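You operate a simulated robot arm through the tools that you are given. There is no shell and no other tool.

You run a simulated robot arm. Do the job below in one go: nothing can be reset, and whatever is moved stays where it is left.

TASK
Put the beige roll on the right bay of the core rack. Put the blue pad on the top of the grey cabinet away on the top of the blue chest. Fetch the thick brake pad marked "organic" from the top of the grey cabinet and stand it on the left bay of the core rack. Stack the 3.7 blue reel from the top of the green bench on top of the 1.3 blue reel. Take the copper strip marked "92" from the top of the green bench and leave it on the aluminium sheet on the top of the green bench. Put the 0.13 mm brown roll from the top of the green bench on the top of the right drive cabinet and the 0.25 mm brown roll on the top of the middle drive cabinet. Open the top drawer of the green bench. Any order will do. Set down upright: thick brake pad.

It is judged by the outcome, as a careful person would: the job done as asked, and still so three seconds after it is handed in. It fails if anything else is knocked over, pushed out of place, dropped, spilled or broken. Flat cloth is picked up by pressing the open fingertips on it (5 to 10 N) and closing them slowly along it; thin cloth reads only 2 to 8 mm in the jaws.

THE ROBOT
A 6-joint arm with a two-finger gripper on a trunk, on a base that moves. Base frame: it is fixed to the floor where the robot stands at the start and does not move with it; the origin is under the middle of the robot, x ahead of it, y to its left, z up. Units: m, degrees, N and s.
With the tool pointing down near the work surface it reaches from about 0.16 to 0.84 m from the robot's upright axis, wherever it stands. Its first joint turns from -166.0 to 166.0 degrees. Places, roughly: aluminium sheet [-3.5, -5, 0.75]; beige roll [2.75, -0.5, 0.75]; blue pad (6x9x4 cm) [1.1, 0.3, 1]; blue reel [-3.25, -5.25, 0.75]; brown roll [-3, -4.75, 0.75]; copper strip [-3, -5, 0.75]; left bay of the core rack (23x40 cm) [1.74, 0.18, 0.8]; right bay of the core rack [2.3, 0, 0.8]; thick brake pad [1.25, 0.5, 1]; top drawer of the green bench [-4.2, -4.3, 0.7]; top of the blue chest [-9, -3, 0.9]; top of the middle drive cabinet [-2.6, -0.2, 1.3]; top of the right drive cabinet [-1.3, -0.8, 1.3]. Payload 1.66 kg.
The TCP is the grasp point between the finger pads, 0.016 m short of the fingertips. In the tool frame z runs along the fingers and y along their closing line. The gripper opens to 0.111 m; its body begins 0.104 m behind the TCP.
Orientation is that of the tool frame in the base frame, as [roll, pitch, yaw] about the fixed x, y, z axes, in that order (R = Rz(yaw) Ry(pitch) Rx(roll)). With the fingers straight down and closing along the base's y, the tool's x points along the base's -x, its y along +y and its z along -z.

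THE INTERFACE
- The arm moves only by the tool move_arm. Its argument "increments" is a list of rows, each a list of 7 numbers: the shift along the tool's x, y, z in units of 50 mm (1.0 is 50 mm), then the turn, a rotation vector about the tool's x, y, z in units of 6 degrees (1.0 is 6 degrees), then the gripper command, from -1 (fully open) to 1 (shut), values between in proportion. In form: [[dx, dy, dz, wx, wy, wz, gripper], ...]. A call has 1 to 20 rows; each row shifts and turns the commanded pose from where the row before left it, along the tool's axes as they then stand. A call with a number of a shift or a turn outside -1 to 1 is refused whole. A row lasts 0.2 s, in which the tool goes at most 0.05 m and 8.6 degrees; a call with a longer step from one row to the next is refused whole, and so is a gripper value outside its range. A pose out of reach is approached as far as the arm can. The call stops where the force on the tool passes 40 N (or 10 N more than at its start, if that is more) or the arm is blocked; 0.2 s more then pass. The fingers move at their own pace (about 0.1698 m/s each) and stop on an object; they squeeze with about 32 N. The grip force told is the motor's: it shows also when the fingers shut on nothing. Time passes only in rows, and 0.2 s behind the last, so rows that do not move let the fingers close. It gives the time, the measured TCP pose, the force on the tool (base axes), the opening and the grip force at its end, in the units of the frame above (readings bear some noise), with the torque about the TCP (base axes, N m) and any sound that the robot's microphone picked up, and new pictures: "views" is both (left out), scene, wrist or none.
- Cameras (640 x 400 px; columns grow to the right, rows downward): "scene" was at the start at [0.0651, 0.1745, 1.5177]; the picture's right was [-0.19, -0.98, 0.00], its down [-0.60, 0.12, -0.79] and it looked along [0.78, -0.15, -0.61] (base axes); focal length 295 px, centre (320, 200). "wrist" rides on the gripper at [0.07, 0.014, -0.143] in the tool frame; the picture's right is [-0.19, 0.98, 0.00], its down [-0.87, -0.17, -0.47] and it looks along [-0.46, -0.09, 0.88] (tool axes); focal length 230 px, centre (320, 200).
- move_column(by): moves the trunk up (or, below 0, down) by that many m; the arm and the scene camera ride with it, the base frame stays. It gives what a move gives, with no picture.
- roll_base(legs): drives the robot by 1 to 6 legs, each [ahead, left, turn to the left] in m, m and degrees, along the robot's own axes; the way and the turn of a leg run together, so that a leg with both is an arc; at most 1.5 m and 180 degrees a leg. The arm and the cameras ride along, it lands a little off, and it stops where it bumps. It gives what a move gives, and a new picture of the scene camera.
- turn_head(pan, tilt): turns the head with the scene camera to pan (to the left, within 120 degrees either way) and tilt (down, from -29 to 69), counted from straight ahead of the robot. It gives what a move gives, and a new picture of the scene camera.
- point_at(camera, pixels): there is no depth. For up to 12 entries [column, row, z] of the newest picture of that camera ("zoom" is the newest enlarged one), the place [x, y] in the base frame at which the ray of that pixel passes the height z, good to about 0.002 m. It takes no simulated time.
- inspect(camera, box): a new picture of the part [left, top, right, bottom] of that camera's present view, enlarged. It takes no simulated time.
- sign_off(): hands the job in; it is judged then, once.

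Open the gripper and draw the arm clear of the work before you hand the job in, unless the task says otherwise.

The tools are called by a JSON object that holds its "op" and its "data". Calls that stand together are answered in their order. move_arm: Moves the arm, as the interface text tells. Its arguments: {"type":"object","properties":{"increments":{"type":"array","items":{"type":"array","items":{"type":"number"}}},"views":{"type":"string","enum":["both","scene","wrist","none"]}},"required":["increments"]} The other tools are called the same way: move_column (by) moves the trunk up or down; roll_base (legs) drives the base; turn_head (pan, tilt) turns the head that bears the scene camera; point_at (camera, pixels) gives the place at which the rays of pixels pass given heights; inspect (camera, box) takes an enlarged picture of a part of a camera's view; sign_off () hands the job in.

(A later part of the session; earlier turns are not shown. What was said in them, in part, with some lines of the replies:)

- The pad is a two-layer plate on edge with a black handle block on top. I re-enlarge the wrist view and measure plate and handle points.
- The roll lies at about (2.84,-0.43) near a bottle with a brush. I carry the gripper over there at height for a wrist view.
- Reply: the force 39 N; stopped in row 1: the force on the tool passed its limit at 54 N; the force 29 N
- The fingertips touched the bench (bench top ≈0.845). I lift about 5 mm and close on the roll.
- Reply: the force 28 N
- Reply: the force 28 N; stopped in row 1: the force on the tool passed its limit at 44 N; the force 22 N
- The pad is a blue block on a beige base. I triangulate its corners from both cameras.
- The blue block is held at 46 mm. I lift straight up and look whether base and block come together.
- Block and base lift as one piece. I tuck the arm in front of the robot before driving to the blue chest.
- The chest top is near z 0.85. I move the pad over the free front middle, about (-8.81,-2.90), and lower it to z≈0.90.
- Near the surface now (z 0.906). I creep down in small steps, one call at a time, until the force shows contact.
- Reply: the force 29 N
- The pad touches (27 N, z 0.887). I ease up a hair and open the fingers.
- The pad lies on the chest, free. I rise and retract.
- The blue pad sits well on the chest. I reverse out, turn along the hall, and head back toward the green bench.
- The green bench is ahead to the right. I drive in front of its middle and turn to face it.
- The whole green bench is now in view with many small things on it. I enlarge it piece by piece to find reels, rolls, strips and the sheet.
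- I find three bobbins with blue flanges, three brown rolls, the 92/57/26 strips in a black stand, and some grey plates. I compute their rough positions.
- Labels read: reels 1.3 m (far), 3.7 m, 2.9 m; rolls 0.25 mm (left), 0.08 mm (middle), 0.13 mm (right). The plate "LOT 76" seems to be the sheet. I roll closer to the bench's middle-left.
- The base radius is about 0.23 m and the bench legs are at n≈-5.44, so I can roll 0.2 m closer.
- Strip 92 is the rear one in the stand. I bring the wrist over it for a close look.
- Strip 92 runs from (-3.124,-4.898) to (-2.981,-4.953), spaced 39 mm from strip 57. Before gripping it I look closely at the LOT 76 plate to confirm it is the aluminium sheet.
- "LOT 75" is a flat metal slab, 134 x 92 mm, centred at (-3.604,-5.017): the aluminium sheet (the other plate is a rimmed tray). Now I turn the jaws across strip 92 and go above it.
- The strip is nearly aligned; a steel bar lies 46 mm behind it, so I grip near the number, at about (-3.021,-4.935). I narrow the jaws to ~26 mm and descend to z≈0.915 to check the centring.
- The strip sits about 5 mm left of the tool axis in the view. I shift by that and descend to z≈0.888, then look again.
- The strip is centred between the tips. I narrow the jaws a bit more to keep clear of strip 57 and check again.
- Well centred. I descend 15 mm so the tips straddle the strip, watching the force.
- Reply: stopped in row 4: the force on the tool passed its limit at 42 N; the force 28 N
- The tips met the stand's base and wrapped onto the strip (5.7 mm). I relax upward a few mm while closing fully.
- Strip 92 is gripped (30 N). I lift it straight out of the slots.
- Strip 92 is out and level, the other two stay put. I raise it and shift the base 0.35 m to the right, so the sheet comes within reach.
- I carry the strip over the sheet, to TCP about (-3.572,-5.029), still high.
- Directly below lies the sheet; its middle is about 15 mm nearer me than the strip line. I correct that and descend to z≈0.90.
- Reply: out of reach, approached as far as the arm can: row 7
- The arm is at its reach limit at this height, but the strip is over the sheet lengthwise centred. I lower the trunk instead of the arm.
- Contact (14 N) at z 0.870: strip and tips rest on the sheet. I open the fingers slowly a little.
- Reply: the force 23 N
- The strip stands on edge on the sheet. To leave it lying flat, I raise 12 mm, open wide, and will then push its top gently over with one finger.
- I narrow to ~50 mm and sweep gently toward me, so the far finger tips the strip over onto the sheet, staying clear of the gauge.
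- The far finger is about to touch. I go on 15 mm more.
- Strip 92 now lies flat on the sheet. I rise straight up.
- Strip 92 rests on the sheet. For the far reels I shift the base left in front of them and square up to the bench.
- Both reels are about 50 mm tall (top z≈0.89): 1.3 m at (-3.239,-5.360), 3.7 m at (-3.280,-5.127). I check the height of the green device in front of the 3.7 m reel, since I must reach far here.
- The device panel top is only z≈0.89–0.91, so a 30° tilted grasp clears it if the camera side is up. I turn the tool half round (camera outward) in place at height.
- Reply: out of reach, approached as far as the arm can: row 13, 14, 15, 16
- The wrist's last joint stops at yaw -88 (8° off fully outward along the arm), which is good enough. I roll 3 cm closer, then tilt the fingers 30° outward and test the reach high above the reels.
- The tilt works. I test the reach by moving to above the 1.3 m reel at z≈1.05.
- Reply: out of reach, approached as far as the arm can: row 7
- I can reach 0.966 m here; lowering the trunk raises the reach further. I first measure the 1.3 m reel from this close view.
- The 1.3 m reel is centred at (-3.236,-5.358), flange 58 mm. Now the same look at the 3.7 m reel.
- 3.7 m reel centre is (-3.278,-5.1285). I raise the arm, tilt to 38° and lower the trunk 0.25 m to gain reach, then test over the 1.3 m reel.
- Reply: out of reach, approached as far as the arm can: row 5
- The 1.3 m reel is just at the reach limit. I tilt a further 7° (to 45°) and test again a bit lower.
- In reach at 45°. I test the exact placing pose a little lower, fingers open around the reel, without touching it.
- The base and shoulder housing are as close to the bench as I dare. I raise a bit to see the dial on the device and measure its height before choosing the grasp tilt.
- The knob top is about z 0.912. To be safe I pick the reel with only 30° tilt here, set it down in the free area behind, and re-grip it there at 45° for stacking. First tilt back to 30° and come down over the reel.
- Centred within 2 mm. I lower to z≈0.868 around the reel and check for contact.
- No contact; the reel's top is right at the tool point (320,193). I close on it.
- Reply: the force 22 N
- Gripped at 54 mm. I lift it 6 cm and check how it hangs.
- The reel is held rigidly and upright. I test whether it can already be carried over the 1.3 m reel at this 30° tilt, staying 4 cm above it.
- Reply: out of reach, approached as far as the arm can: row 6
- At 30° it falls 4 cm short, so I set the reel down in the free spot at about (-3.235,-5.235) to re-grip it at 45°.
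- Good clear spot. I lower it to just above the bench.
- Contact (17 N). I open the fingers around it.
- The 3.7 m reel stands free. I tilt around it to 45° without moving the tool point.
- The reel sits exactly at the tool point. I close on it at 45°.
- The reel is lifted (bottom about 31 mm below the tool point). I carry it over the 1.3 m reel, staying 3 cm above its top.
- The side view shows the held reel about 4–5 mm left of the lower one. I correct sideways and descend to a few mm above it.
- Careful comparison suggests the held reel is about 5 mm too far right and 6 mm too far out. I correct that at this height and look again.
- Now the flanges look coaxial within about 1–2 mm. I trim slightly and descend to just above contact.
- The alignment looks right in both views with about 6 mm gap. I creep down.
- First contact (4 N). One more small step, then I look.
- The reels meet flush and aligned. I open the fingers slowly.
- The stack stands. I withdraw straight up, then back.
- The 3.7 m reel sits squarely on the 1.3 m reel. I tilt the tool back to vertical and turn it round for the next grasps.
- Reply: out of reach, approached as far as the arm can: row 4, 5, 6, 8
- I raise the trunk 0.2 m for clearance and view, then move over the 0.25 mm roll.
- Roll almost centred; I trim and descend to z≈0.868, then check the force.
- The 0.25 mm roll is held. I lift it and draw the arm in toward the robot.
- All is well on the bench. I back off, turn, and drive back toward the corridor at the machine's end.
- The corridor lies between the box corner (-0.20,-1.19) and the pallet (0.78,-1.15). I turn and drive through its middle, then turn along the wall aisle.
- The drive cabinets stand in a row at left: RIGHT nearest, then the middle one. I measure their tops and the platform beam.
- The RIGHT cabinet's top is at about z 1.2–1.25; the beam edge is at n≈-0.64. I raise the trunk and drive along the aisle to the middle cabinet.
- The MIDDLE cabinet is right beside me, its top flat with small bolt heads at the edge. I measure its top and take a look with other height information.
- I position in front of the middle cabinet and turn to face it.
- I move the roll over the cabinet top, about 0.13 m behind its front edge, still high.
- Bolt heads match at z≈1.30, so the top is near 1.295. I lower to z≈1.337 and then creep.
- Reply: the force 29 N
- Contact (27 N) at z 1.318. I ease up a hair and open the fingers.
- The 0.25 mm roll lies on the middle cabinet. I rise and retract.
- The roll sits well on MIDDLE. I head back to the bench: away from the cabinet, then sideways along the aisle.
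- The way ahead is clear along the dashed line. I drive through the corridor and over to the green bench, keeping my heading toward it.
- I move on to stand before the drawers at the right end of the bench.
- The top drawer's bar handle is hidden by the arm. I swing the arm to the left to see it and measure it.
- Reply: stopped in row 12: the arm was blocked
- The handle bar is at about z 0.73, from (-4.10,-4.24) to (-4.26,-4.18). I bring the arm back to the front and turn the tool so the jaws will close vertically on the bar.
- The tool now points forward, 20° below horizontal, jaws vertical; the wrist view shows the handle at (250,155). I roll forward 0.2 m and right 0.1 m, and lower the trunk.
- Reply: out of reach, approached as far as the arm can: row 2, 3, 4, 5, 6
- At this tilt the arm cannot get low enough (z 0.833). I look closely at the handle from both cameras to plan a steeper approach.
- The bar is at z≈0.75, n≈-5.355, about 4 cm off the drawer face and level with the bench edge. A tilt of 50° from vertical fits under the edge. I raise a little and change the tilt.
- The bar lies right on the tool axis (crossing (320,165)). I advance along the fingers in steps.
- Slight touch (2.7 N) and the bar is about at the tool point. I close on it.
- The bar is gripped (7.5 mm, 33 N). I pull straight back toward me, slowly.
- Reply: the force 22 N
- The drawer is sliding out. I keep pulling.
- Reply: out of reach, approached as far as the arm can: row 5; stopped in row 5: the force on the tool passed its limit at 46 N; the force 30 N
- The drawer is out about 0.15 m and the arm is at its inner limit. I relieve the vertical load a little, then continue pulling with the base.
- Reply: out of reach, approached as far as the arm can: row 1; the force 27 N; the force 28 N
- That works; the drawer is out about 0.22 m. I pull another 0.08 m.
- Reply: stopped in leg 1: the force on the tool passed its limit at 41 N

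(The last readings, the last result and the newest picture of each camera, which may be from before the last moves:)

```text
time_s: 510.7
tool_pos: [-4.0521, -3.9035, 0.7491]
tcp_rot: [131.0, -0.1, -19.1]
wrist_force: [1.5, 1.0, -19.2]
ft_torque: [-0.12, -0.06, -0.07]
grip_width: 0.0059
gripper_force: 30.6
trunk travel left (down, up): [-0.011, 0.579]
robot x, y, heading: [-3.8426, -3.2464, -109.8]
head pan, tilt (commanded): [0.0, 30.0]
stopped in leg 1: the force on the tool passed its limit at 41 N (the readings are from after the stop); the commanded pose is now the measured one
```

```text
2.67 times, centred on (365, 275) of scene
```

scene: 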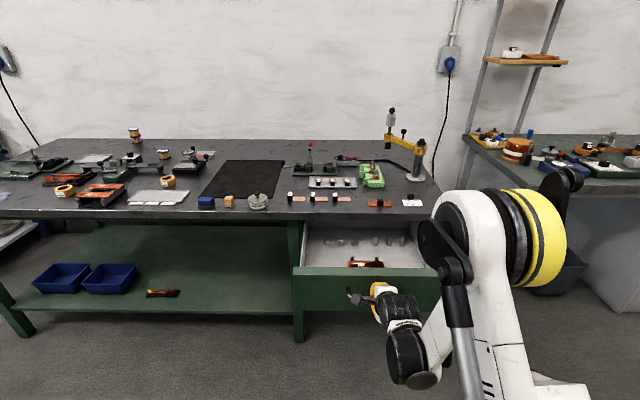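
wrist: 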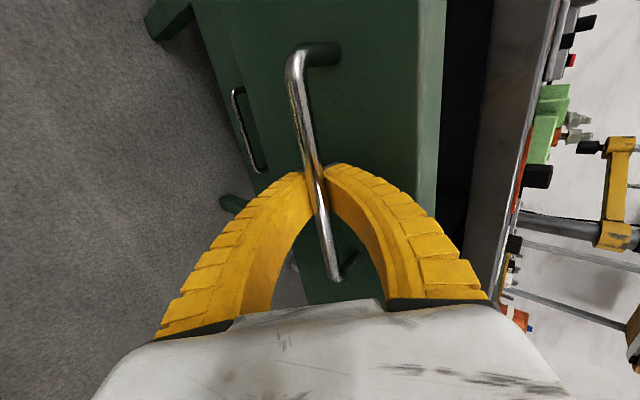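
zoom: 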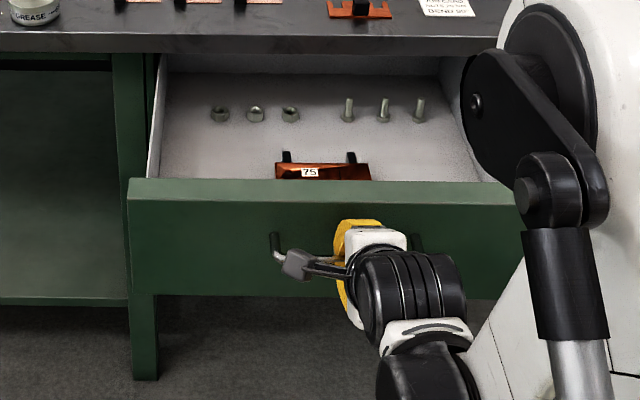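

The drawer is open about 0.30 m and has reached its stop. I open the fingers and withdraw back along the finger axis.

{"op": "move_arm", "data": {"increments": [[0, 0, 0, 0, 0, 0, 0.6], [0, 0, 0, 0, 0, 0, 0.3], [0, 0, 0, 0, 0, 0, 0.1], [0, 0, 0, 0, 0, 0, 0.1]], "views": "wrist"}}

{"op": "move_arm", "data": {"increments": [[0, 0, -0.3, 0, 0, 0, 0.1], [0, 0, -0.3, 0, 0, 0, 0.1], [0, 0, 0, 0, 0, 0, 0.1]], "views": "wrist"}}

```text
time_s: 511.7
tool_pos: [-4.0526, -3.9036, 0.7515]
tcp_rot: [130.9, -0.2, -19.1]
wrist_force: [-0.1, 1.0, 0.3]
ft_torque: [0.01, 0.0, 0.01]
grip_width: 0.0524
gripper_force: 1.3
trunk travel left (down, up): [-0.011, 0.579]
robot x, y, heading: [-3.8421, -3.2508, -109.8]
head pan, tilt (commanded): [0.0, 30.0]
```

wrist: 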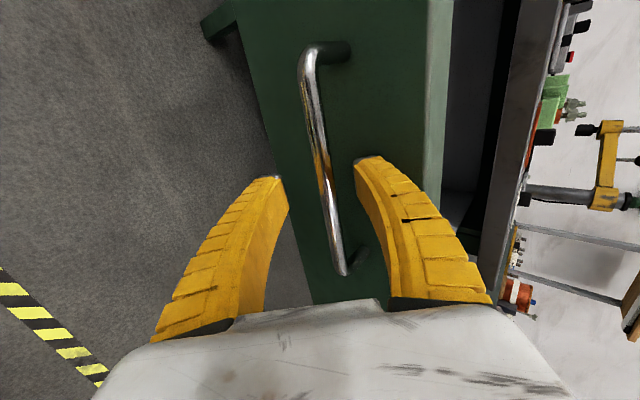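

```text
time_s: 512.5
tool_pos: [-4.0455, -3.8838, 0.7723]
tcp_rot: [131.0, -0.2, -19.1]
wrist_force: [0.1, 0.7, 0.0]
ft_torque: [0.0, 0.0, 0.03]
grip_width: 0.0519
gripper_force: 1.5
out of reach, approached as far as the arm can: row 2
trunk travel left (down, up): [-0.011, 0.579]
robot x, y, heading: [-3.8426, -3.248, -110.0]
head pan, tilt (commanded): [0.0, 30.0]
```

wrist: 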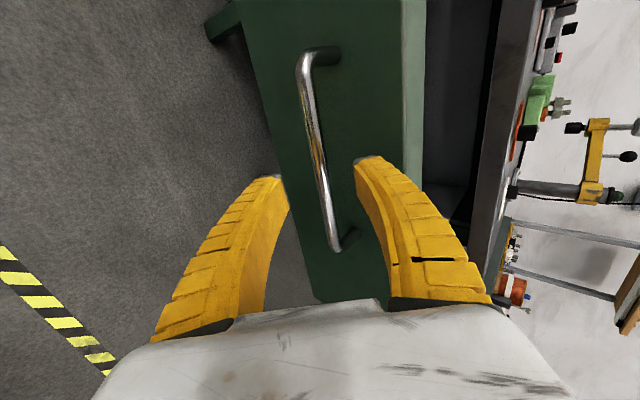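

The bar is now beyond the fingertips. I back the base away and look at the drawer.

{"op": "roll_base", "data": {"legs": [[-0.25, 0, 0]]}}

{"op": "inspect", "data": {"camera": "scene", "box": [240, 160, 480, 330]}}

```text
time_s: 514.4
tool_pos: [-3.9621, -3.643, 0.7735]
tcp_rot: [130.9, -0.3, -19.2]
wrist_force: [-0.2, 0.4, 0.5]
ft_torque: [0.01, 0.0, 0.01]
grip_width: 0.0521
gripper_force: 1.5
trunk travel left (down, up): [-0.011, 0.579]
robot x, y, heading: [-3.7517, -3.0077, -109.5]
head pan, tilt (commanded): [0.0, 30.0]
```

scene: 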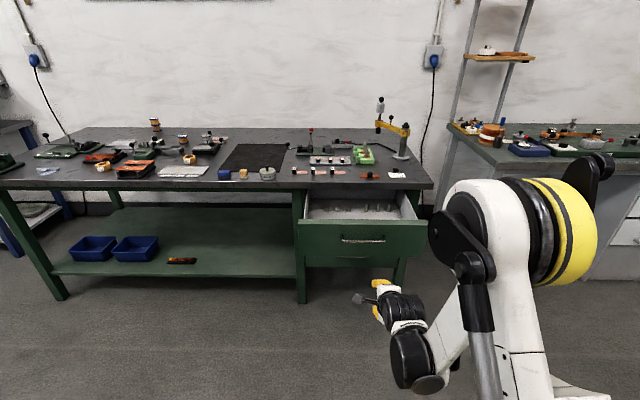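

```text
2.35 times, centred on (360, 245) of scene
```

zoom: 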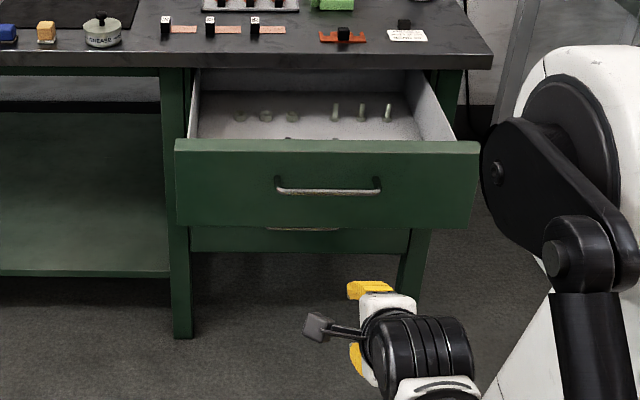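

The top drawer stands open. I raise the trunk, turn the tool back to vertical, and move to the left before the 0.13 mm roll.

{"op": "move_column", "data": {"by": 0.33}}

{"op": "move_arm", "data": {"increments": [[0, 0, 0, 0.9, 0, 0, -0.3], [0, 0, 0, 0.9, 0, 0, -1], [0, 0, 0, 0.9, 0, 0, -1], [0, 0, 0, 0.9, 0, 0, -1], [0, 0, 0, 0.9, 0, 0, -1], [0, 0, 0, 0.9, 0, 0, -1], [0, 0, 0, 0.9, 0, 0, -1], [0, 0, 0, 0.9, 0, 0, -1], [0, 0, 0, 0.98, 0, 0, -1], [0, 0, 0, 0, 0, 0, -1]], "views": "none"}}

{"op": "roll_base", "data": {"legs": [[0, 0.95, 0], [0.75, 0, 0]]}}

{"op": "turn_head", "data": {"pan": -10, "tilt": 48}}

```text
time_s: 517.6
tool_pos: [-3.9618, -3.6436, 1.1015]
tcp_rot: [130.9, -0.2, -19.2]
wrist_force: [-0.3, -0.1, 0.0]
ft_torque: [0.0, 0.01, 0.02]
grip_width: 0.0522
gripper_force: 1.2
trunk travel left (down, up): [-0.341, 0.249]
robot x, y, heading: [-3.7535, -3.0099, -109.6]
head pan, tilt (commanded): [0.0, 30.0]
```

```text
time_s: 519.8
tool_pos: [-3.9601, -3.6437, 1.1027]
tcp_rot: [-179.9, -0.2, -19.2]
wrist_force: [0.0, -0.8, -0.7]
ft_torque: [0.01, 0.01, -0.03]
grip_width: 0.1108
gripper_force: 0.1
trunk travel left (down, up): [-0.341, 0.249]
robot x, y, heading: [-3.7532, -3.0085, -109.7]
head pan, tilt (commanded): [0.0, 30.0]
```

```text
time_s: 528.5
tool_pos: [-3.4209, -4.676, 1.1023]
tcp_rot: [-179.9, -0.2, -22.4]
wrist_force: [0.4, 0.1, -0.9]
ft_torque: [0.03, -0.02, 0.02]
grip_width: 0.111
gripper_force: 0.0
trunk travel left (down, up): [-0.341, 0.249]
robot x, y, heading: [-3.1804, -4.0539, -113.2]
head pan, tilt (commanded): [0.0, 30.0]
```

scene: 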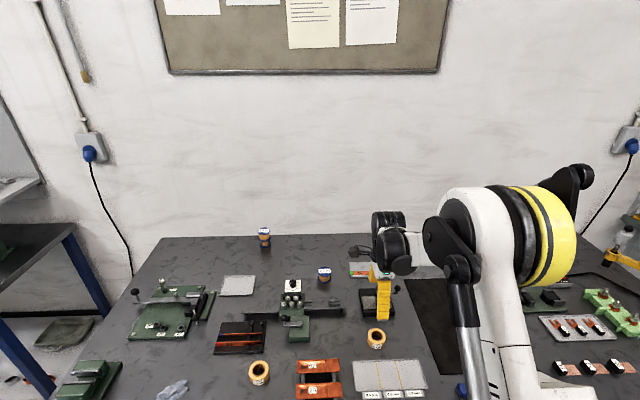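

```text
time_s: 529.3
tool_pos: [-3.4211, -4.6765, 1.1015]
tcp_rot: [-180.0, -0.1, -22.4]
wrist_force: [0.0, -0.5, -0.4]
ft_torque: [0.03, 0.0, 0.0]
grip_width: 0.1108
gripper_force: 0.1
trunk travel left (down, up): [-0.341, 0.249]
robot x, y, heading: [-3.1741, -4.0502, -112.9]
head pan, tilt (commanded): [-10.0, 48.0]
```

scene: 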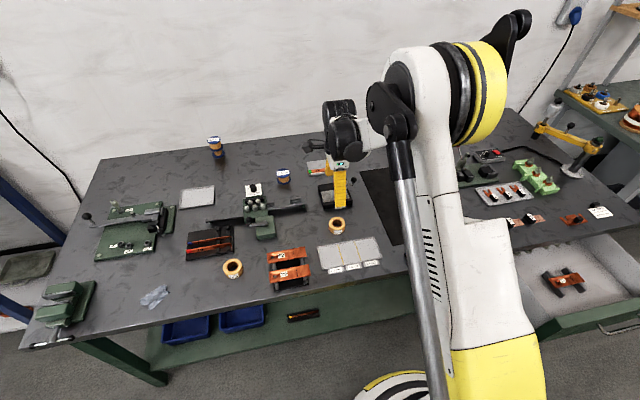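

The 0.13 mm roll at (337,226) is close below the gripper. I take a wrist view.

{"op": "move_arm", "data": {"increments": [[0, 0, 0, 0, 0, 0, -1]], "views": "wrist"}}

{"op": "inspect", "data": {"camera": "wrist", "box": [220, 60, 420, 200]}}

{"op": "inspect", "data": {"camera": "scene", "box": [300, 190, 400, 280]}}

```text
time_s: 529.7
tool_pos: [-3.4204, -4.6761, 1.1014]
tcp_rot: [-180.0, -0.1, -22.3]
wrist_force: [0.3, 0.3, 0.5]
ft_torque: [0.0, 0.03, 0.01]
grip_width: 0.111
gripper_force: 0.0
trunk travel left (down, up): [-0.341, 0.249]
robot x, y, heading: [-3.178, -4.0532, -112.8]
head pan, tilt (commanded): [-10.0, 48.0]
```

wrist: 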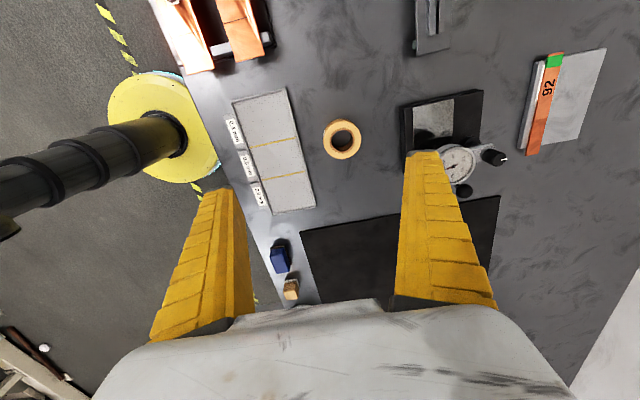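

```text
2.86 times, centred on (320, 130) of wrist
```

zoom: 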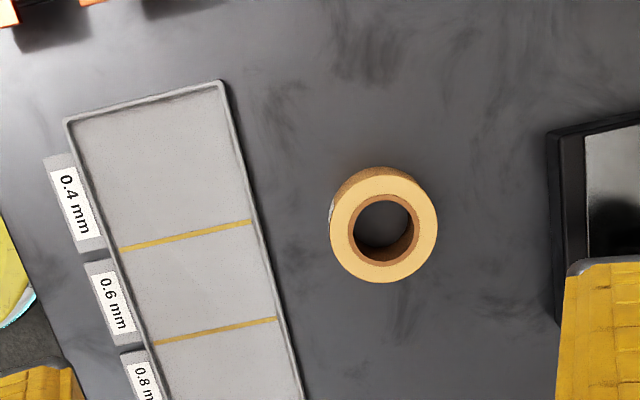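

```text
4.44 times, centred on (350, 235) of scene
```

zoom: 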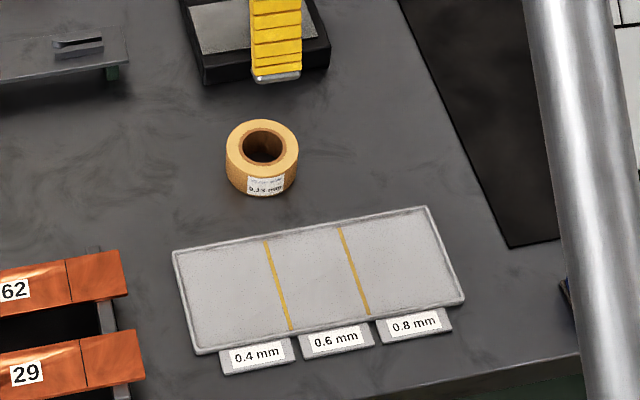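

{"op": "point_at", "data": {"camera": "wrist", "pixels": [[342.4, 139, 0.86], [342.4, 139, 0.87], [342.4, 139, 0.88]]}}

```text
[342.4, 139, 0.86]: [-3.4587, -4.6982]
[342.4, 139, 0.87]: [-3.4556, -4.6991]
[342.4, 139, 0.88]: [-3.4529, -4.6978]
```

{"op": "move_arm", "data": {"increments": [[-0.488, 0.684, 0, 0, 0, 0, -0.6], [0, 0, 0.9, 0, 0, 0, -0.6], [0, 0, 0.9, 0, 0, 0, -0.6], [0, 0, 0.9, 0, 0, 0, -0.6], [0, 0, 0.7, 0, 0, 0, -0.6], [0, 0, 0, 0, 0, 0, -0.6]], "views": "wrist"}}

{"op": "inspect", "data": {"camera": "wrist", "box": [220, 90, 420, 240]}}

```text
time_s: 531.1
tool_pos: [-3.4552, -4.6979, 0.9318]
tcp_rot: [-180.0, -0.1, -22.5]
wrist_force: [0.2, 0.0, 0.2]
ft_torque: [0.03, 0.0, -0.02]
grip_width: 0.0899
gripper_force: 0.5
trunk travel left (down, up): [-0.341, 0.249]
robot x, y, heading: [-3.1791, -4.051, -113.3]
head pan, tilt (commanded): [-10.0, 48.0]
```

wrist: 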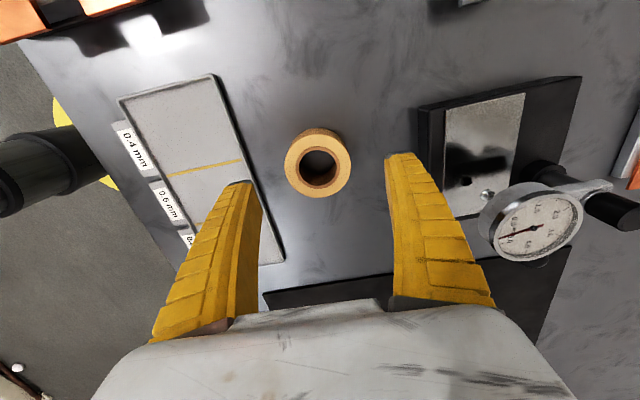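

```text
2.67 times, centred on (320, 165) of wrist
```

zoom: 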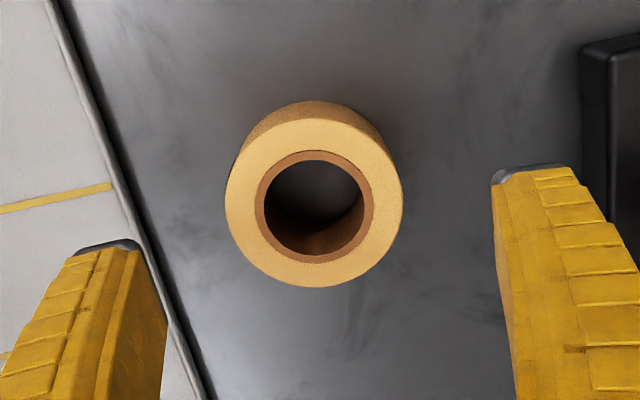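

The roll is centred; I narrow the jaws a bit to keep clear of the tray and descend to z≈0.868.

{"op": "move_arm", "data": {"increments": [[0.02, -0.02, 0, 0, 0, 0, -0.42], [0, 0, 0.6, 0, 0, 0, -0.42], [0, 0, 0.6, 0, 0, 0, -0.42], [0, 0, 0, 0, 0, 0, -0.42]], "views": "wrist"}}

```text
time_s: 532.1
tool_pos: [-3.4532, -4.7013, 0.8724]
tcp_rot: [-179.9, -0.3, -22.5]
wrist_force: [-0.1, -0.6, 0.0]
ft_torque: [-0.04, 0.01, 0.02]
grip_width: 0.08
gripper_force: 1.2
trunk travel left (down, up): [-0.341, 0.249]
robot x, y, heading: [-3.1776, -4.0521, -113.1]
head pan, tilt (commanded): [-10.0, 48.0]
```

wrist: 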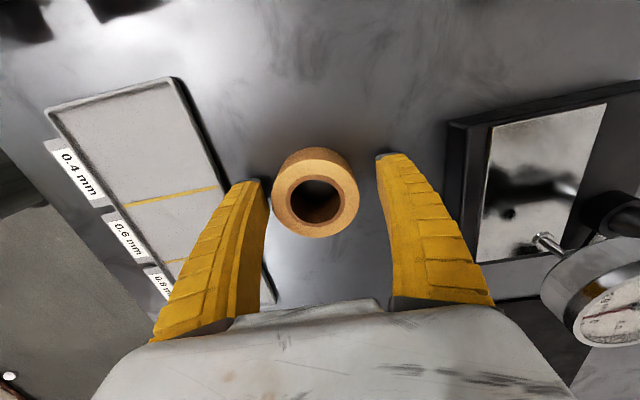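

Centred and clear on both sides. I go 4 mm lower and close.

{"op": "move_arm", "data": {"increments": [[0, 0, 0.08, 0, 0, 0, -0.42], [0, 0, 0, 0, 0, 0, -0.2], [0, 0, 0, 0, 0, 0, 0], [0, 0, 0, 0, 0, 0, 0.4], [0, 0, 0, 0, 0, 0, 1], [0, 0, 0, 0, 0, 0, 1]], "views": "wrist"}}

```text
time_s: 533.5
tool_pos: [-3.4526, -4.6985, 0.8683]
tcp_rot: [179.9, -0.1, -22.4]
wrist_force: [1.0, -1.5, 3.2]
ft_torque: [-0.01, -0.05, 0.02]
grip_width: 0.0548
gripper_force: 32.3
trunk travel left (down, up): [-0.341, 0.249]
robot x, y, heading: [-3.1806, -4.0511, -113.0]
head pan, tilt (commanded): [-10.0, 48.0]
```

wrist: 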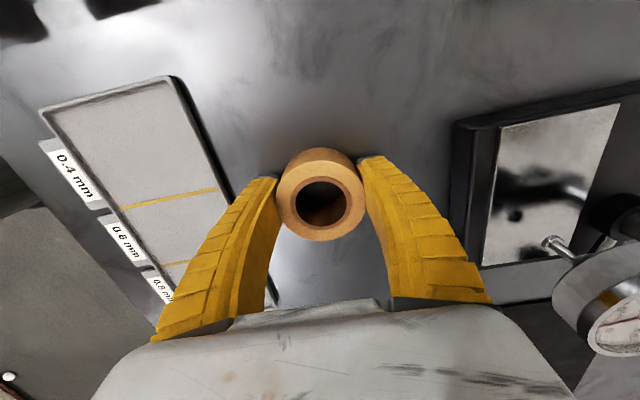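

The 0.13 mm roll is held. I lift and draw it in.

{"op": "move_arm", "data": {"increments": [[0, 0, -0.4, 0, 0, 0, 1], [0, 0, -0.9, 0, 0, 0, 1], [0, 0, -0.95, 0, 0, 0, 1], [0, 0, -0.95, 0, 0, 0, 1], [0, 0, -0.95, 0, 0, 0, 1], [0, 0, -0.95, 0, 0, 0, 1], [0, 0, -0.95, 0, 0, 0, 1], [0, 0, -0.95, 0, 0, 0, 1], [0, -0.9, 0, 0, 0, 0, 1], [0, -0.9, 0, 0, 0, 0, 1], [0, -0.9, 0, 0, 0, 0, 1], [0, -0.9, 0, 0, 0, 0, 1], [0, 0, 0, 0, 0, 0, 1]], "views": "scene"}}

{"op": "inspect", "data": {"camera": "scene", "box": [60, 120, 640, 400]}}

```text
time_s: 536.3
tool_pos: [-3.3864, -4.5322, 1.2133]
tcp_rot: [-179.8, -0.3, -22.4]
wrist_force: [-0.1, -1.0, -0.6]
ft_torque: [0.02, 0.0, 0.02]
grip_width: 0.0542
gripper_force: 31.9
trunk travel left (down, up): [-0.341, 0.249]
robot x, y, heading: [-3.1828, -4.0482, -112.9]
head pan, tilt (commanded): [-10.0, 48.0]
```

scene: 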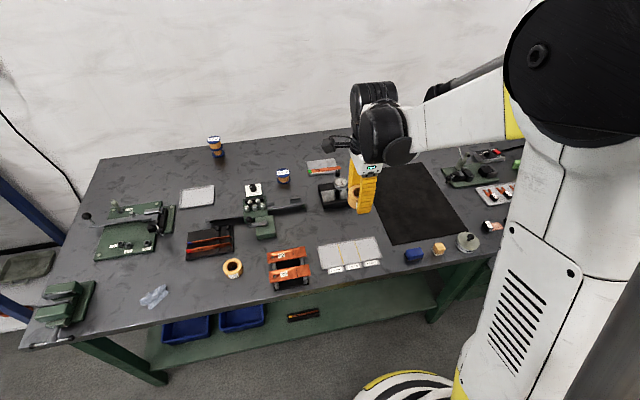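

```text
1.10 times, centred on (350, 260) of scene
```

zoom: 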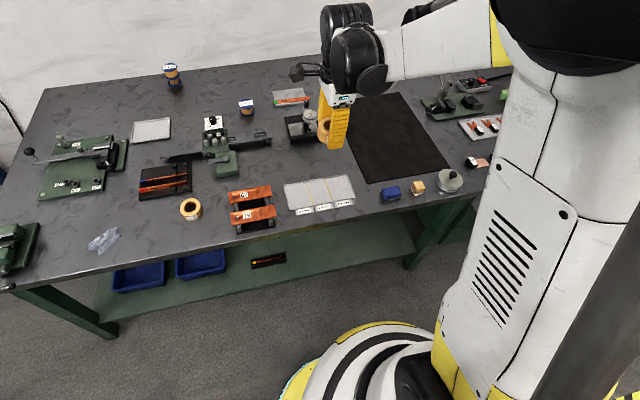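

The bench looks right: reels stacked, strip on the sheet, drawer open. I drive back toward the corridor with the 0.13 mm roll.

{"op": "roll_base", "data": {"legs": [[-0.5, 0, 0], [0, 0, 131], [1.45, 0, 0], [1.45, 0, 0]]}}

{"op": "turn_head", "data": {"pan": 20, "tilt": 35}}

```text
time_s: 558.4
tool_pos: [0.1563, -2.2676, 1.2146]
tcp_rot: [179.9, -0.1, 114.2]
wrist_force: [-0.3, -0.2, 0.0]
ft_torque: [0.02, 0.03, 0.03]
grip_width: 0.0536
gripper_force: 32.1
trunk travel left (down, up): [-0.341, 0.249]
robot x, y, heading: [-0.3258, -2.477, 23.1]
head pan, tilt (commanded): [-10.0, 48.0]
```

scene: 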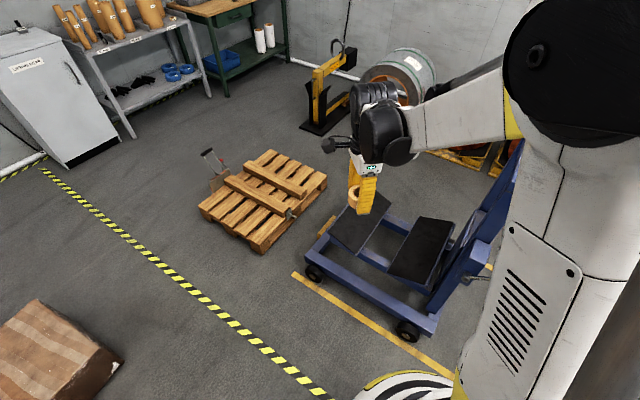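

```text
time_s: 559.3
tool_pos: [0.1565, -2.2678, 1.2147]
tcp_rot: [-180.0, -0.1, 114.2]
wrist_force: [-0.5, 0.1, -0.4]
ft_torque: [0.0, 0.0, -0.02]
grip_width: 0.0535
gripper_force: 31.6
trunk travel left (down, up): [-0.341, 0.249]
robot x, y, heading: [-0.3254, -2.4749, 23.4]
head pan, tilt (commanded): [20.0, 35.0]
```

scene: 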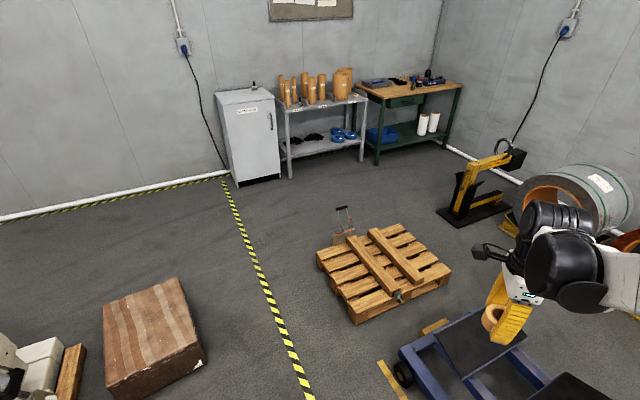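

{"op": "roll_base", "data": {"legs": [[0, 0, 42], [0.7, 0, 0], [0.7, 0, 0], [0.72, 0.17, 0], [0, 0, 95]]}}

{"op": "move_column", "data": {"by": 0.24}}

{"op": "turn_head", "data": {"pan": 30, "tilt": 35}}

```text
time_s: 576.0
tool_pos: [-0.033, -0.3193, 1.2138]
tcp_rot: [180.0, -0.2, -111.4]
wrist_force: [-0.1, 0.0, -0.3]
ft_torque: [-0.01, 0.0, -0.01]
grip_width: 0.0538
gripper_force: 31.9
trunk travel left (down, up): [-0.341, 0.249]
robot x, y, heading: [0.4574, -0.5172, 157.8]
head pan, tilt (commanded): [20.0, 35.0]
```

scene: 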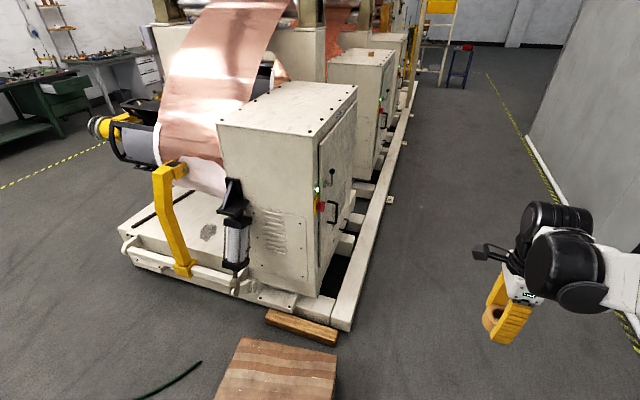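

```text
time_s: 578.5
tool_pos: [-0.0339, -0.3194, 1.4537]
tcp_rot: [180.0, 0.0, -111.4]
wrist_force: [-0.6, -1.4, -0.7]
ft_torque: [0.0, -0.01, 0.02]
grip_width: 0.0537
gripper_force: 31.6
trunk travel left (down, up): [-0.581, 0.009]
robot x, y, heading: [0.4522, -0.5179, 158.1]
head pan, tilt (commanded): [20.0, 35.0]
```

```text
time_s: 579.2
tool_pos: [-0.0326, -0.3196, 1.4542]
tcp_rot: [-179.9, -0.1, -111.4]
wrist_force: [0.9, -0.2, 0.1]
ft_torque: [0.03, 0.03, -0.02]
grip_width: 0.0537
gripper_force: 32.3
trunk travel left (down, up): [-0.581, 0.009]
robot x, y, heading: [0.4458, -0.5187, 158.0]
head pan, tilt (commanded): [30.0, 35.0]
```

scene: 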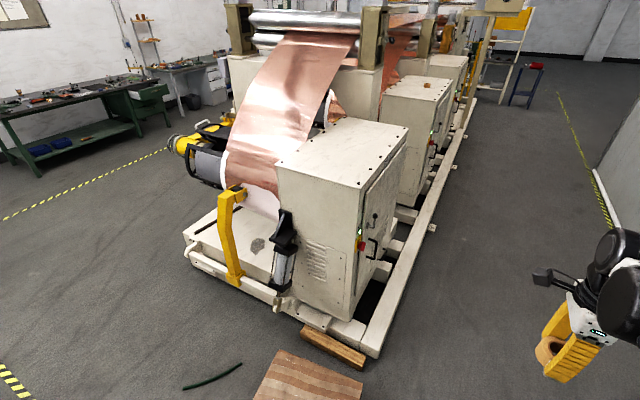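

{"op": "point_at", "data": {"camera": "scene", "pixels": [[278, 164, 1.295], [356, 194, 1.295], [409, 128, 1.295], [344, 118, 1.295], [380, 355, 0.1], [430, 205, 0.1], [300, 335, 0.1]]}}

```text
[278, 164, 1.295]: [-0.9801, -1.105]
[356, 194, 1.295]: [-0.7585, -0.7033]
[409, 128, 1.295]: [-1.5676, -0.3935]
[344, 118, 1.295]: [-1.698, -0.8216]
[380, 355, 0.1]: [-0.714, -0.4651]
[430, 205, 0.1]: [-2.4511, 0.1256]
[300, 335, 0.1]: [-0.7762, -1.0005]
```

The RIGHT cabinet's top spans (-0.76,-0.70) to (-1.57,-0.39) along its front. I drive beside it and turn to face it.

{"op": "roll_base", "data": {"legs": [[0.75, -0.03, 0], [0.73, -0.03, 0], [0, 0, 92]]}}

{"op": "turn_head", "data": {"pan": 0, "tilt": 50}}

```text
time_s: 590.9
tool_pos: [-1.1077, -0.387, 1.4549]
tcp_rot: [-180.0, 0.0, -18.7]
wrist_force: [-0.1, 0.1, -1.2]
ft_torque: [0.01, -0.01, 0.0]
grip_width: 0.0536
gripper_force: 32.3
trunk travel left (down, up): [-0.581, 0.009]
robot x, y, heading: [-0.9336, 0.1047, -109.2]
head pan, tilt (commanded): [30.0, 35.0]
```

scene: 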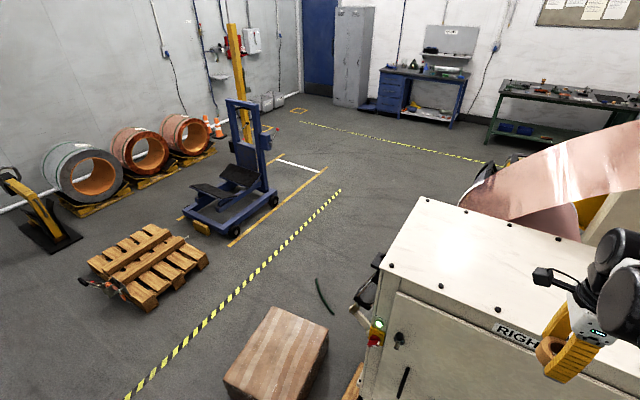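

```text
time_s: 591.9
tool_pos: [-1.1081, -0.387, 1.4547]
tcp_rot: [-180.0, -0.1, -18.6]
wrist_force: [-0.4, 0.5, -1.2]
ft_torque: [-0.01, 0.01, -0.02]
grip_width: 0.0537
gripper_force: 32.2
trunk travel left (down, up): [-0.581, 0.009]
robot x, y, heading: [-0.933, 0.1042, -109.2]
head pan, tilt (commanded): [0.0, 50.0]
```

scene: 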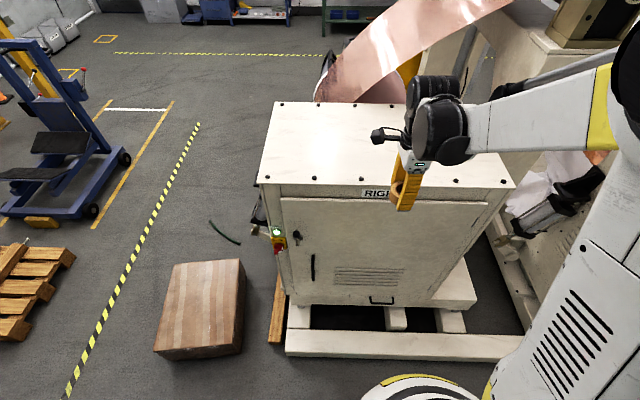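

I roll 5 cm closer and carry the roll over the cabinet top.

{"op": "roll_base", "data": {"legs": [[0.05, 0, 0]]}}

{"op": "move_arm", "data": {"increments": [[0, 0.95, 0, 0, 0, 0, 1], [0, 0.95, 0, 0, 0, 0, 1], [0, 0.95, 0, 0, 0, 0, 1], [0, 0.95, 0, 0, 0, 0, 1], [0, 0.95, 0, 0, 0, 0, 1], [0, 0, 0, 0, 0, 0, 1]]}}

```text
time_s: 592.8
tool_pos: [-1.1233, -0.433, 1.4545]
tcp_rot: [-180.0, -0.1, -18.6]
wrist_force: [-0.5, -0.7, -1.3]
ft_torque: [0.04, -0.02, -0.03]
grip_width: 0.0536
gripper_force: 31.8
trunk travel left (down, up): [-0.581, 0.009]
robot x, y, heading: [-0.9492, 0.063, -109.5]
head pan, tilt (commanded): [0.0, 50.0]
```

scene: 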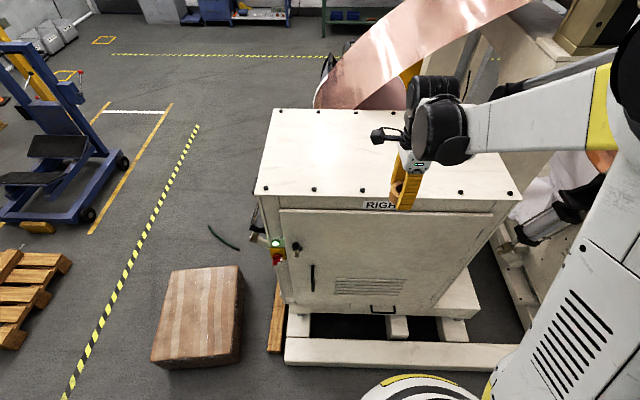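

```text
time_s: 594.2
tool_pos: [-1.1979, -0.6575, 1.4548]
tcp_rot: [179.9, 0.0, -18.6]
wrist_force: [0.6, 0.5, -0.4]
ft_torque: [-0.04, 0.03, 0.0]
grip_width: 0.0535
gripper_force: 31.2
trunk travel left (down, up): [-0.581, 0.009]
robot x, y, heading: [-0.9474, 0.0583, -109.3]
head pan, tilt (commanded): [0.0, 50.0]
```

scene: 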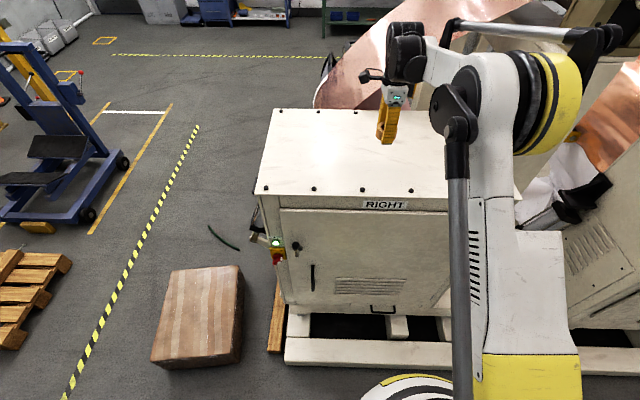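
wrist: 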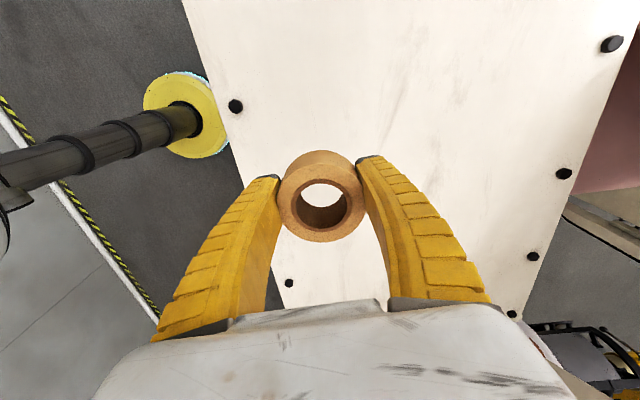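

The roll is over the top, about 9 cm inside the front edge. I lower to z≈1.333 and creep from there.

{"op": "move_arm", "data": {"increments": [[0, 0.1, 0.8, 0, 0, 0, 1], [0, 0, 0.8, 0, 0, 0, 1], [0, 0, 0.82, 0, 0, 0, 1], [0, 0, 0, 0, 0, 0, 1]], "views": "wrist"}}

```text
time_s: 595.2
tool_pos: [-1.1998, -0.6614, 1.3349]
tcp_rot: [-179.9, -0.1, -18.6]
wrist_force: [-0.1, 0.4, 0.0]
ft_torque: [-0.03, 0.03, -0.01]
grip_width: 0.0536
gripper_force: 31.9
trunk travel left (down, up): [-0.581, 0.009]
robot x, y, heading: [-0.9499, 0.0565, -109.3]
head pan, tilt (commanded): [0.0, 50.0]
```

wrist: 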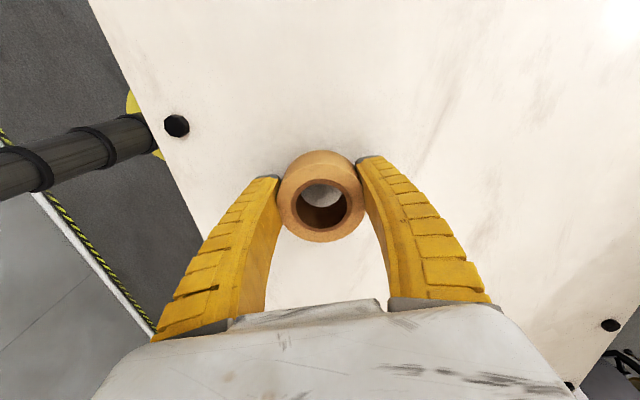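

{"op": "move_arm", "data": {"increments": [[0, 0, 0.12, 0, 0, 0, 1], [0, 0, 0, 0, 0, 0, 1]], "views": "none"}}

```text
time_s: 595.8
tool_pos: [-1.2002, -0.6616, 1.3291]
tcp_rot: [-180.0, -0.1, -18.6]
wrist_force: [0.0, 0.2, -1.5]
ft_torque: [-0.03, 0.0, 0.0]
grip_width: 0.0535
gripper_force: 32.0
trunk travel left (down, up): [-0.581, 0.009]
robot x, y, heading: [-0.9486, 0.0579, -108.8]
head pan, tilt (commanded): [0.0, 50.0]
```

{"op": "move_arm", "data": {"increments": [[0, 0, 0.08, 0, 0, 0, 1], [0, 0, 0, 0, 0, 0, 1]], "views": "none"}}

```text
time_s: 596.4
tool_pos: [-1.2003, -0.6629, 1.3241]
tcp_rot: [180.0, -0.2, -18.7]
wrist_force: [-0.3, 0.4, -0.6]
ft_torque: [-0.04, 0.02, -0.03]
grip_width: 0.0535
gripper_force: 32.4
trunk travel left (down, up): [-0.581, 0.009]
robot x, y, heading: [-0.9484, 0.061, -109.4]
head pan, tilt (commanded): [0.0, 50.0]
```

{"op": "move_arm", "data": {"increments": [[0, 0, 0.06, 0, 0, 0, 1], [0, 0, 0, 0, 0, 0, 1]], "views": "none"}}

```text
time_s: 597.0
tool_pos: [-1.2002, -0.6631, 1.3212]
tcp_rot: [-179.9, -0.1, -18.6]
wrist_force: [0.6, -0.1, -0.4]
ft_torque: [-0.02, -0.02, 0.0]
grip_width: 0.0536
gripper_force: 32.6
trunk travel left (down, up): [-0.581, 0.009]
robot x, y, heading: [-0.9496, 0.0607, -109.3]
head pan, tilt (commanded): [0.0, 50.0]
```

{"op": "move_arm", "data": {"increments": [[0, 0, 0.05, 0, 0, 0, 1], [0, 0, 0, 0, 0, 0, 1]], "views": "none"}}

```text
time_s: 597.6
tool_pos: [-1.2012, -0.6624, 1.3181]
tcp_rot: [-179.9, -0.2, -18.6]
wrist_force: [-0.4, -2.6, 8.8]
ft_torque: [-0.12, -0.18, -0.05]
grip_width: 0.0539
gripper_force: 31.8
trunk travel left (down, up): [-0.581, 0.009]
robot x, y, heading: [-0.9502, 0.0608, -109.2]
head pan, tilt (commanded): [0.0, 50.0]
```

Contact (9 N) at z 1.318. I open the fingers.

{"op": "move_arm", "data": {"increments": [[0, 0, 0, 0, 0, 0, 0.02], [0, 0, 0, 0, 0, 0, -0.15], [0, 0, 0, 0, 0, 0, -0.4], [0, 0, 0, 0, 0, 0, -0.7], [0, 0, 0, 0, 0, 0, -0.7]], "views": "wrist"}}

```text
time_s: 598.8
tool_pos: [-1.2016, -0.6629, 1.318]
tcp_rot: [180.0, -0.1, -18.5]
wrist_force: [0.0, 0.2, -0.4]
ft_torque: [0.01, -0.02, -0.02]
grip_width: 0.0952
gripper_force: 0.7
trunk travel left (down, up): [-0.581, 0.009]
robot x, y, heading: [-0.9509, 0.0575, -109.2]
head pan, tilt (commanded): [0.0, 50.0]
```

wrist: 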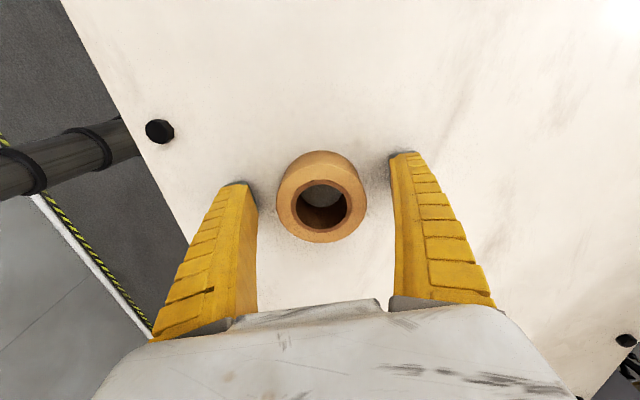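

The roll rests free on the RIGHT cabinet. I rise straight up, draw the arm back clear, and look.

{"op": "move_arm", "data": {"increments": [[0, 0, -0.5, 0, 0, 0, -0.8], [0, 0, -0.9, 0, 0, 0, -1], [0, 0, -0.9, 0, 0, 0, -1], [0, 0, -0.5, 0, 0, 0, -1], [0, -0.95, 0, 0, 0, 0, -1], [0, -0.95, 0, 0, 0, 0, -1], [0, -0.95, 0, 0, 0, 0, -1], [0, -0.95, 0, 0, 0, 0, -1], [0, -0.95, 0, 0, 0, 0, -1], [0, 0, 0, 0, 0, 0, -1]], "views": "scene"}}

{"op": "roll_base", "data": {"legs": [[-0.25, 0, 0]]}}

{"op": "inspect", "data": {"camera": "scene", "box": [220, 60, 560, 260]}}

```text
time_s: 601.0
tool_pos: [-1.1259, -0.4394, 1.4553]
tcp_rot: [-179.8, -0.2, -18.7]
wrist_force: [0.8, 0.3, -0.4]
ft_torque: [0.04, 0.01, -0.03]
grip_width: 0.1107
gripper_force: 0.2
trunk travel left (down, up): [-0.581, 0.009]
robot x, y, heading: [-0.9449, 0.0585, -109.2]
head pan, tilt (commanded): [0.0, 50.0]
```

scene: 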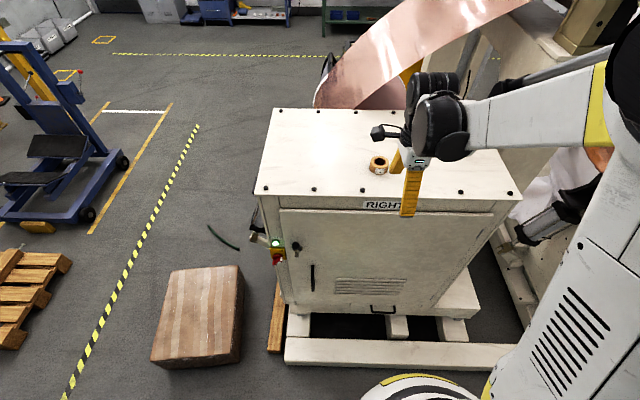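

```text
time_s: 602.8
tool_pos: [-1.042, -0.2041, 1.457]
tcp_rot: [-180.0, -0.1, -18.3]
wrist_force: [-0.3, -0.2, 0.3]
ft_torque: [-0.01, -0.04, -0.04]
grip_width: 0.1109
gripper_force: 0.0
trunk travel left (down, up): [-0.581, 0.009]
robot x, y, heading: [-0.8668, 0.2903, -108.8]
head pan, tilt (commanded): [0.0, 50.0]
```

scene: 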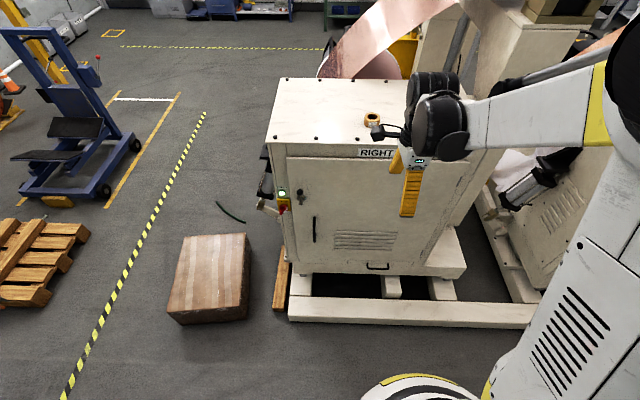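

```text
1.88 times, centred on (390, 160) of scene
```

zoom: 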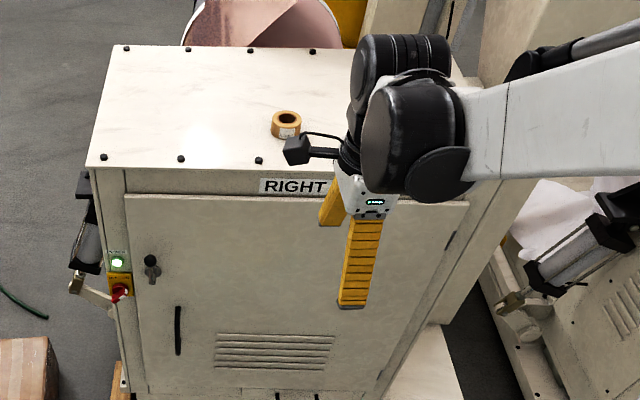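

The 0.13 mm roll sits on RIGHT. Before handing in I look back at the rack to confirm the brake pad and beige roll, and at the middle cabinet.

{"op": "turn_head", "data": {"pan": 103, "tilt": 20}}

{"op": "inspect", "data": {"camera": "scene", "box": [240, 100, 440, 240]}}

{"op": "turn_head", "data": {"pan": -50, "tilt": 30}}

```text
time_s: 604.6
tool_pos: [-1.0414, -0.2051, 1.456]
tcp_rot: [-179.9, -0.1, -18.3]
wrist_force: [-0.4, 0.2, 0.8]
ft_torque: [0.02, -0.01, 0.02]
grip_width: 0.111
gripper_force: 0.2
trunk travel left (down, up): [-0.581, 0.009]
robot x, y, heading: [-0.8672, 0.2929, -108.9]
head pan, tilt (commanded): [103.0, 20.0]
```

scene: 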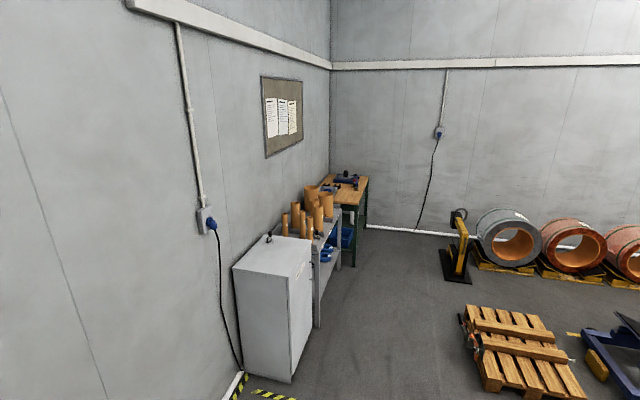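

```text
2.86 times, centred on (340, 170) of scene
```

zoom: 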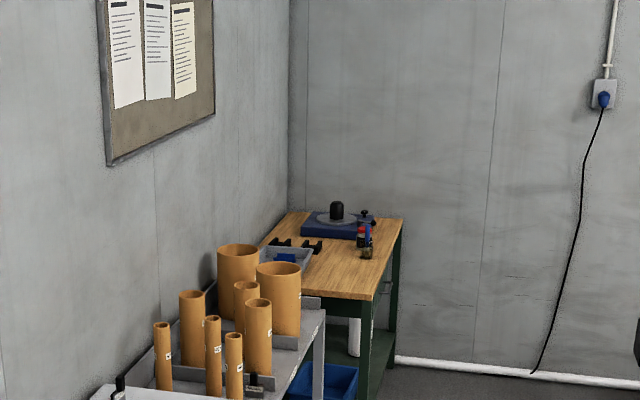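

```text
time_s: 607.0
tool_pos: [-1.0426, -0.205, 1.4553]
tcp_rot: [-180.0, -0.1, -18.2]
wrist_force: [-0.3, -0.7, -0.2]
ft_torque: [0.03, 0.01, -0.01]
grip_width: 0.1108
gripper_force: 0.0
trunk travel left (down, up): [-0.581, 0.009]
robot x, y, heading: [-0.8685, 0.2892, -109.2]
head pan, tilt (commanded): [-50.0, 30.0]
```

scene: 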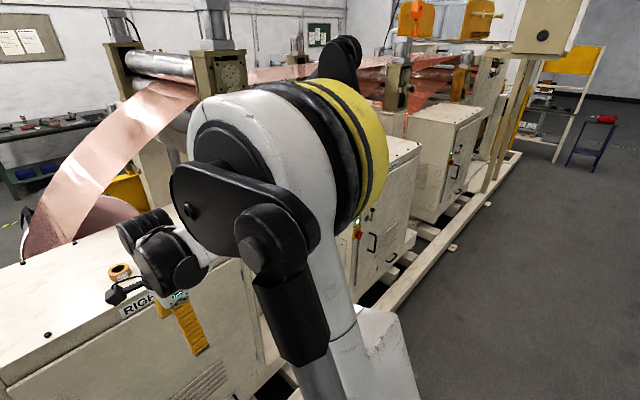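

{"op": "turn_head", "data": {"pan": 103, "tilt": 25}}

{"op": "inspect", "data": {"camera": "scene", "box": [270, 160, 370, 230]}}

```text
time_s: 609.4
tool_pos: [-1.0418, -0.2046, 1.4555]
tcp_rot: [180.0, -0.1, -18.4]
wrist_force: [0.0, 1.1, 0.0]
ft_torque: [-0.03, 0.02, 0.03]
grip_width: 0.1109
gripper_force: 0.0
trunk travel left (down, up): [-0.581, 0.009]
robot x, y, heading: [-0.8681, 0.2908, -108.8]
head pan, tilt (commanded): [103.0, 25.0]
```

scene: 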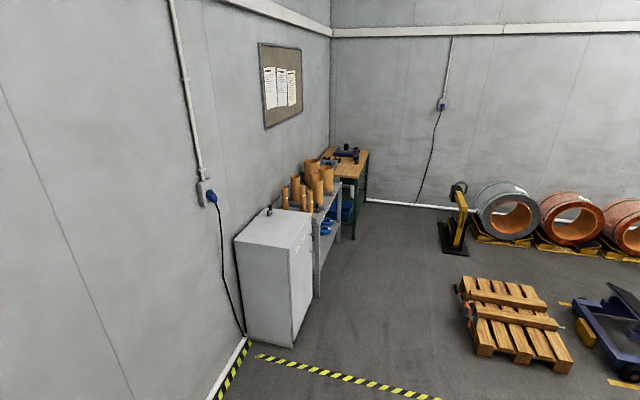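

```text
5.71 times, centred on (320, 195) of scene
```

zoom: 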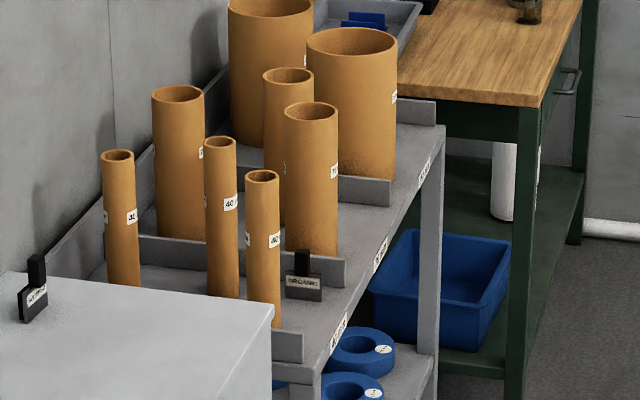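

The organic pad stands upright in the left bay, all cores stand, the rolls, pad, reels, strip and drawer are done, and the gripper is open and clear. I hand in the job.

{"op": "sign_off", "data": {}}

```text
The job is handed in.
```

All the tasks are done and the job is handed in. The gripper is open and the arm is clear of the work.

| Task | Result |
|---|---|
| Beige roll | Flat in the right bay of the core rack, next to the two large cores |
| Blue pad | On the front middle of the blue chest |
| Thick brake pad "organic" | Upright in the left bay, seen still standing in a last look at the rack |
| 3.7 blue reel | Stacked squarely on the 1.3 reel |
| Copper strip "92" | Flat on the aluminium sheet |
| 0.13 mm brown roll | On top of the right drive cabinet |
| 0.25 mm brown roll | On top of the middle drive cabinet |
| Top drawer of the green bench | Pulled out about 0.30 m, where it met a stop |

- **Aluminium sheet:** No plate was labelled as aluminium. I took the flat metal slab marked "LOT 75" to be the sheet, because it matched the position you gave. The other plate nearby was a rimmed tray.
- **Strip overhang:** The strip is slightly longer than the sheet, so about 1 cm hangs over at each end.
- **Reel handling:** I set the 3.7 reel down once on a clear part of the bench to re-grip it before stacking. Nothing else was moved for that.

In the last views I had of each area, everything was where I left it and nothing was knocked over.
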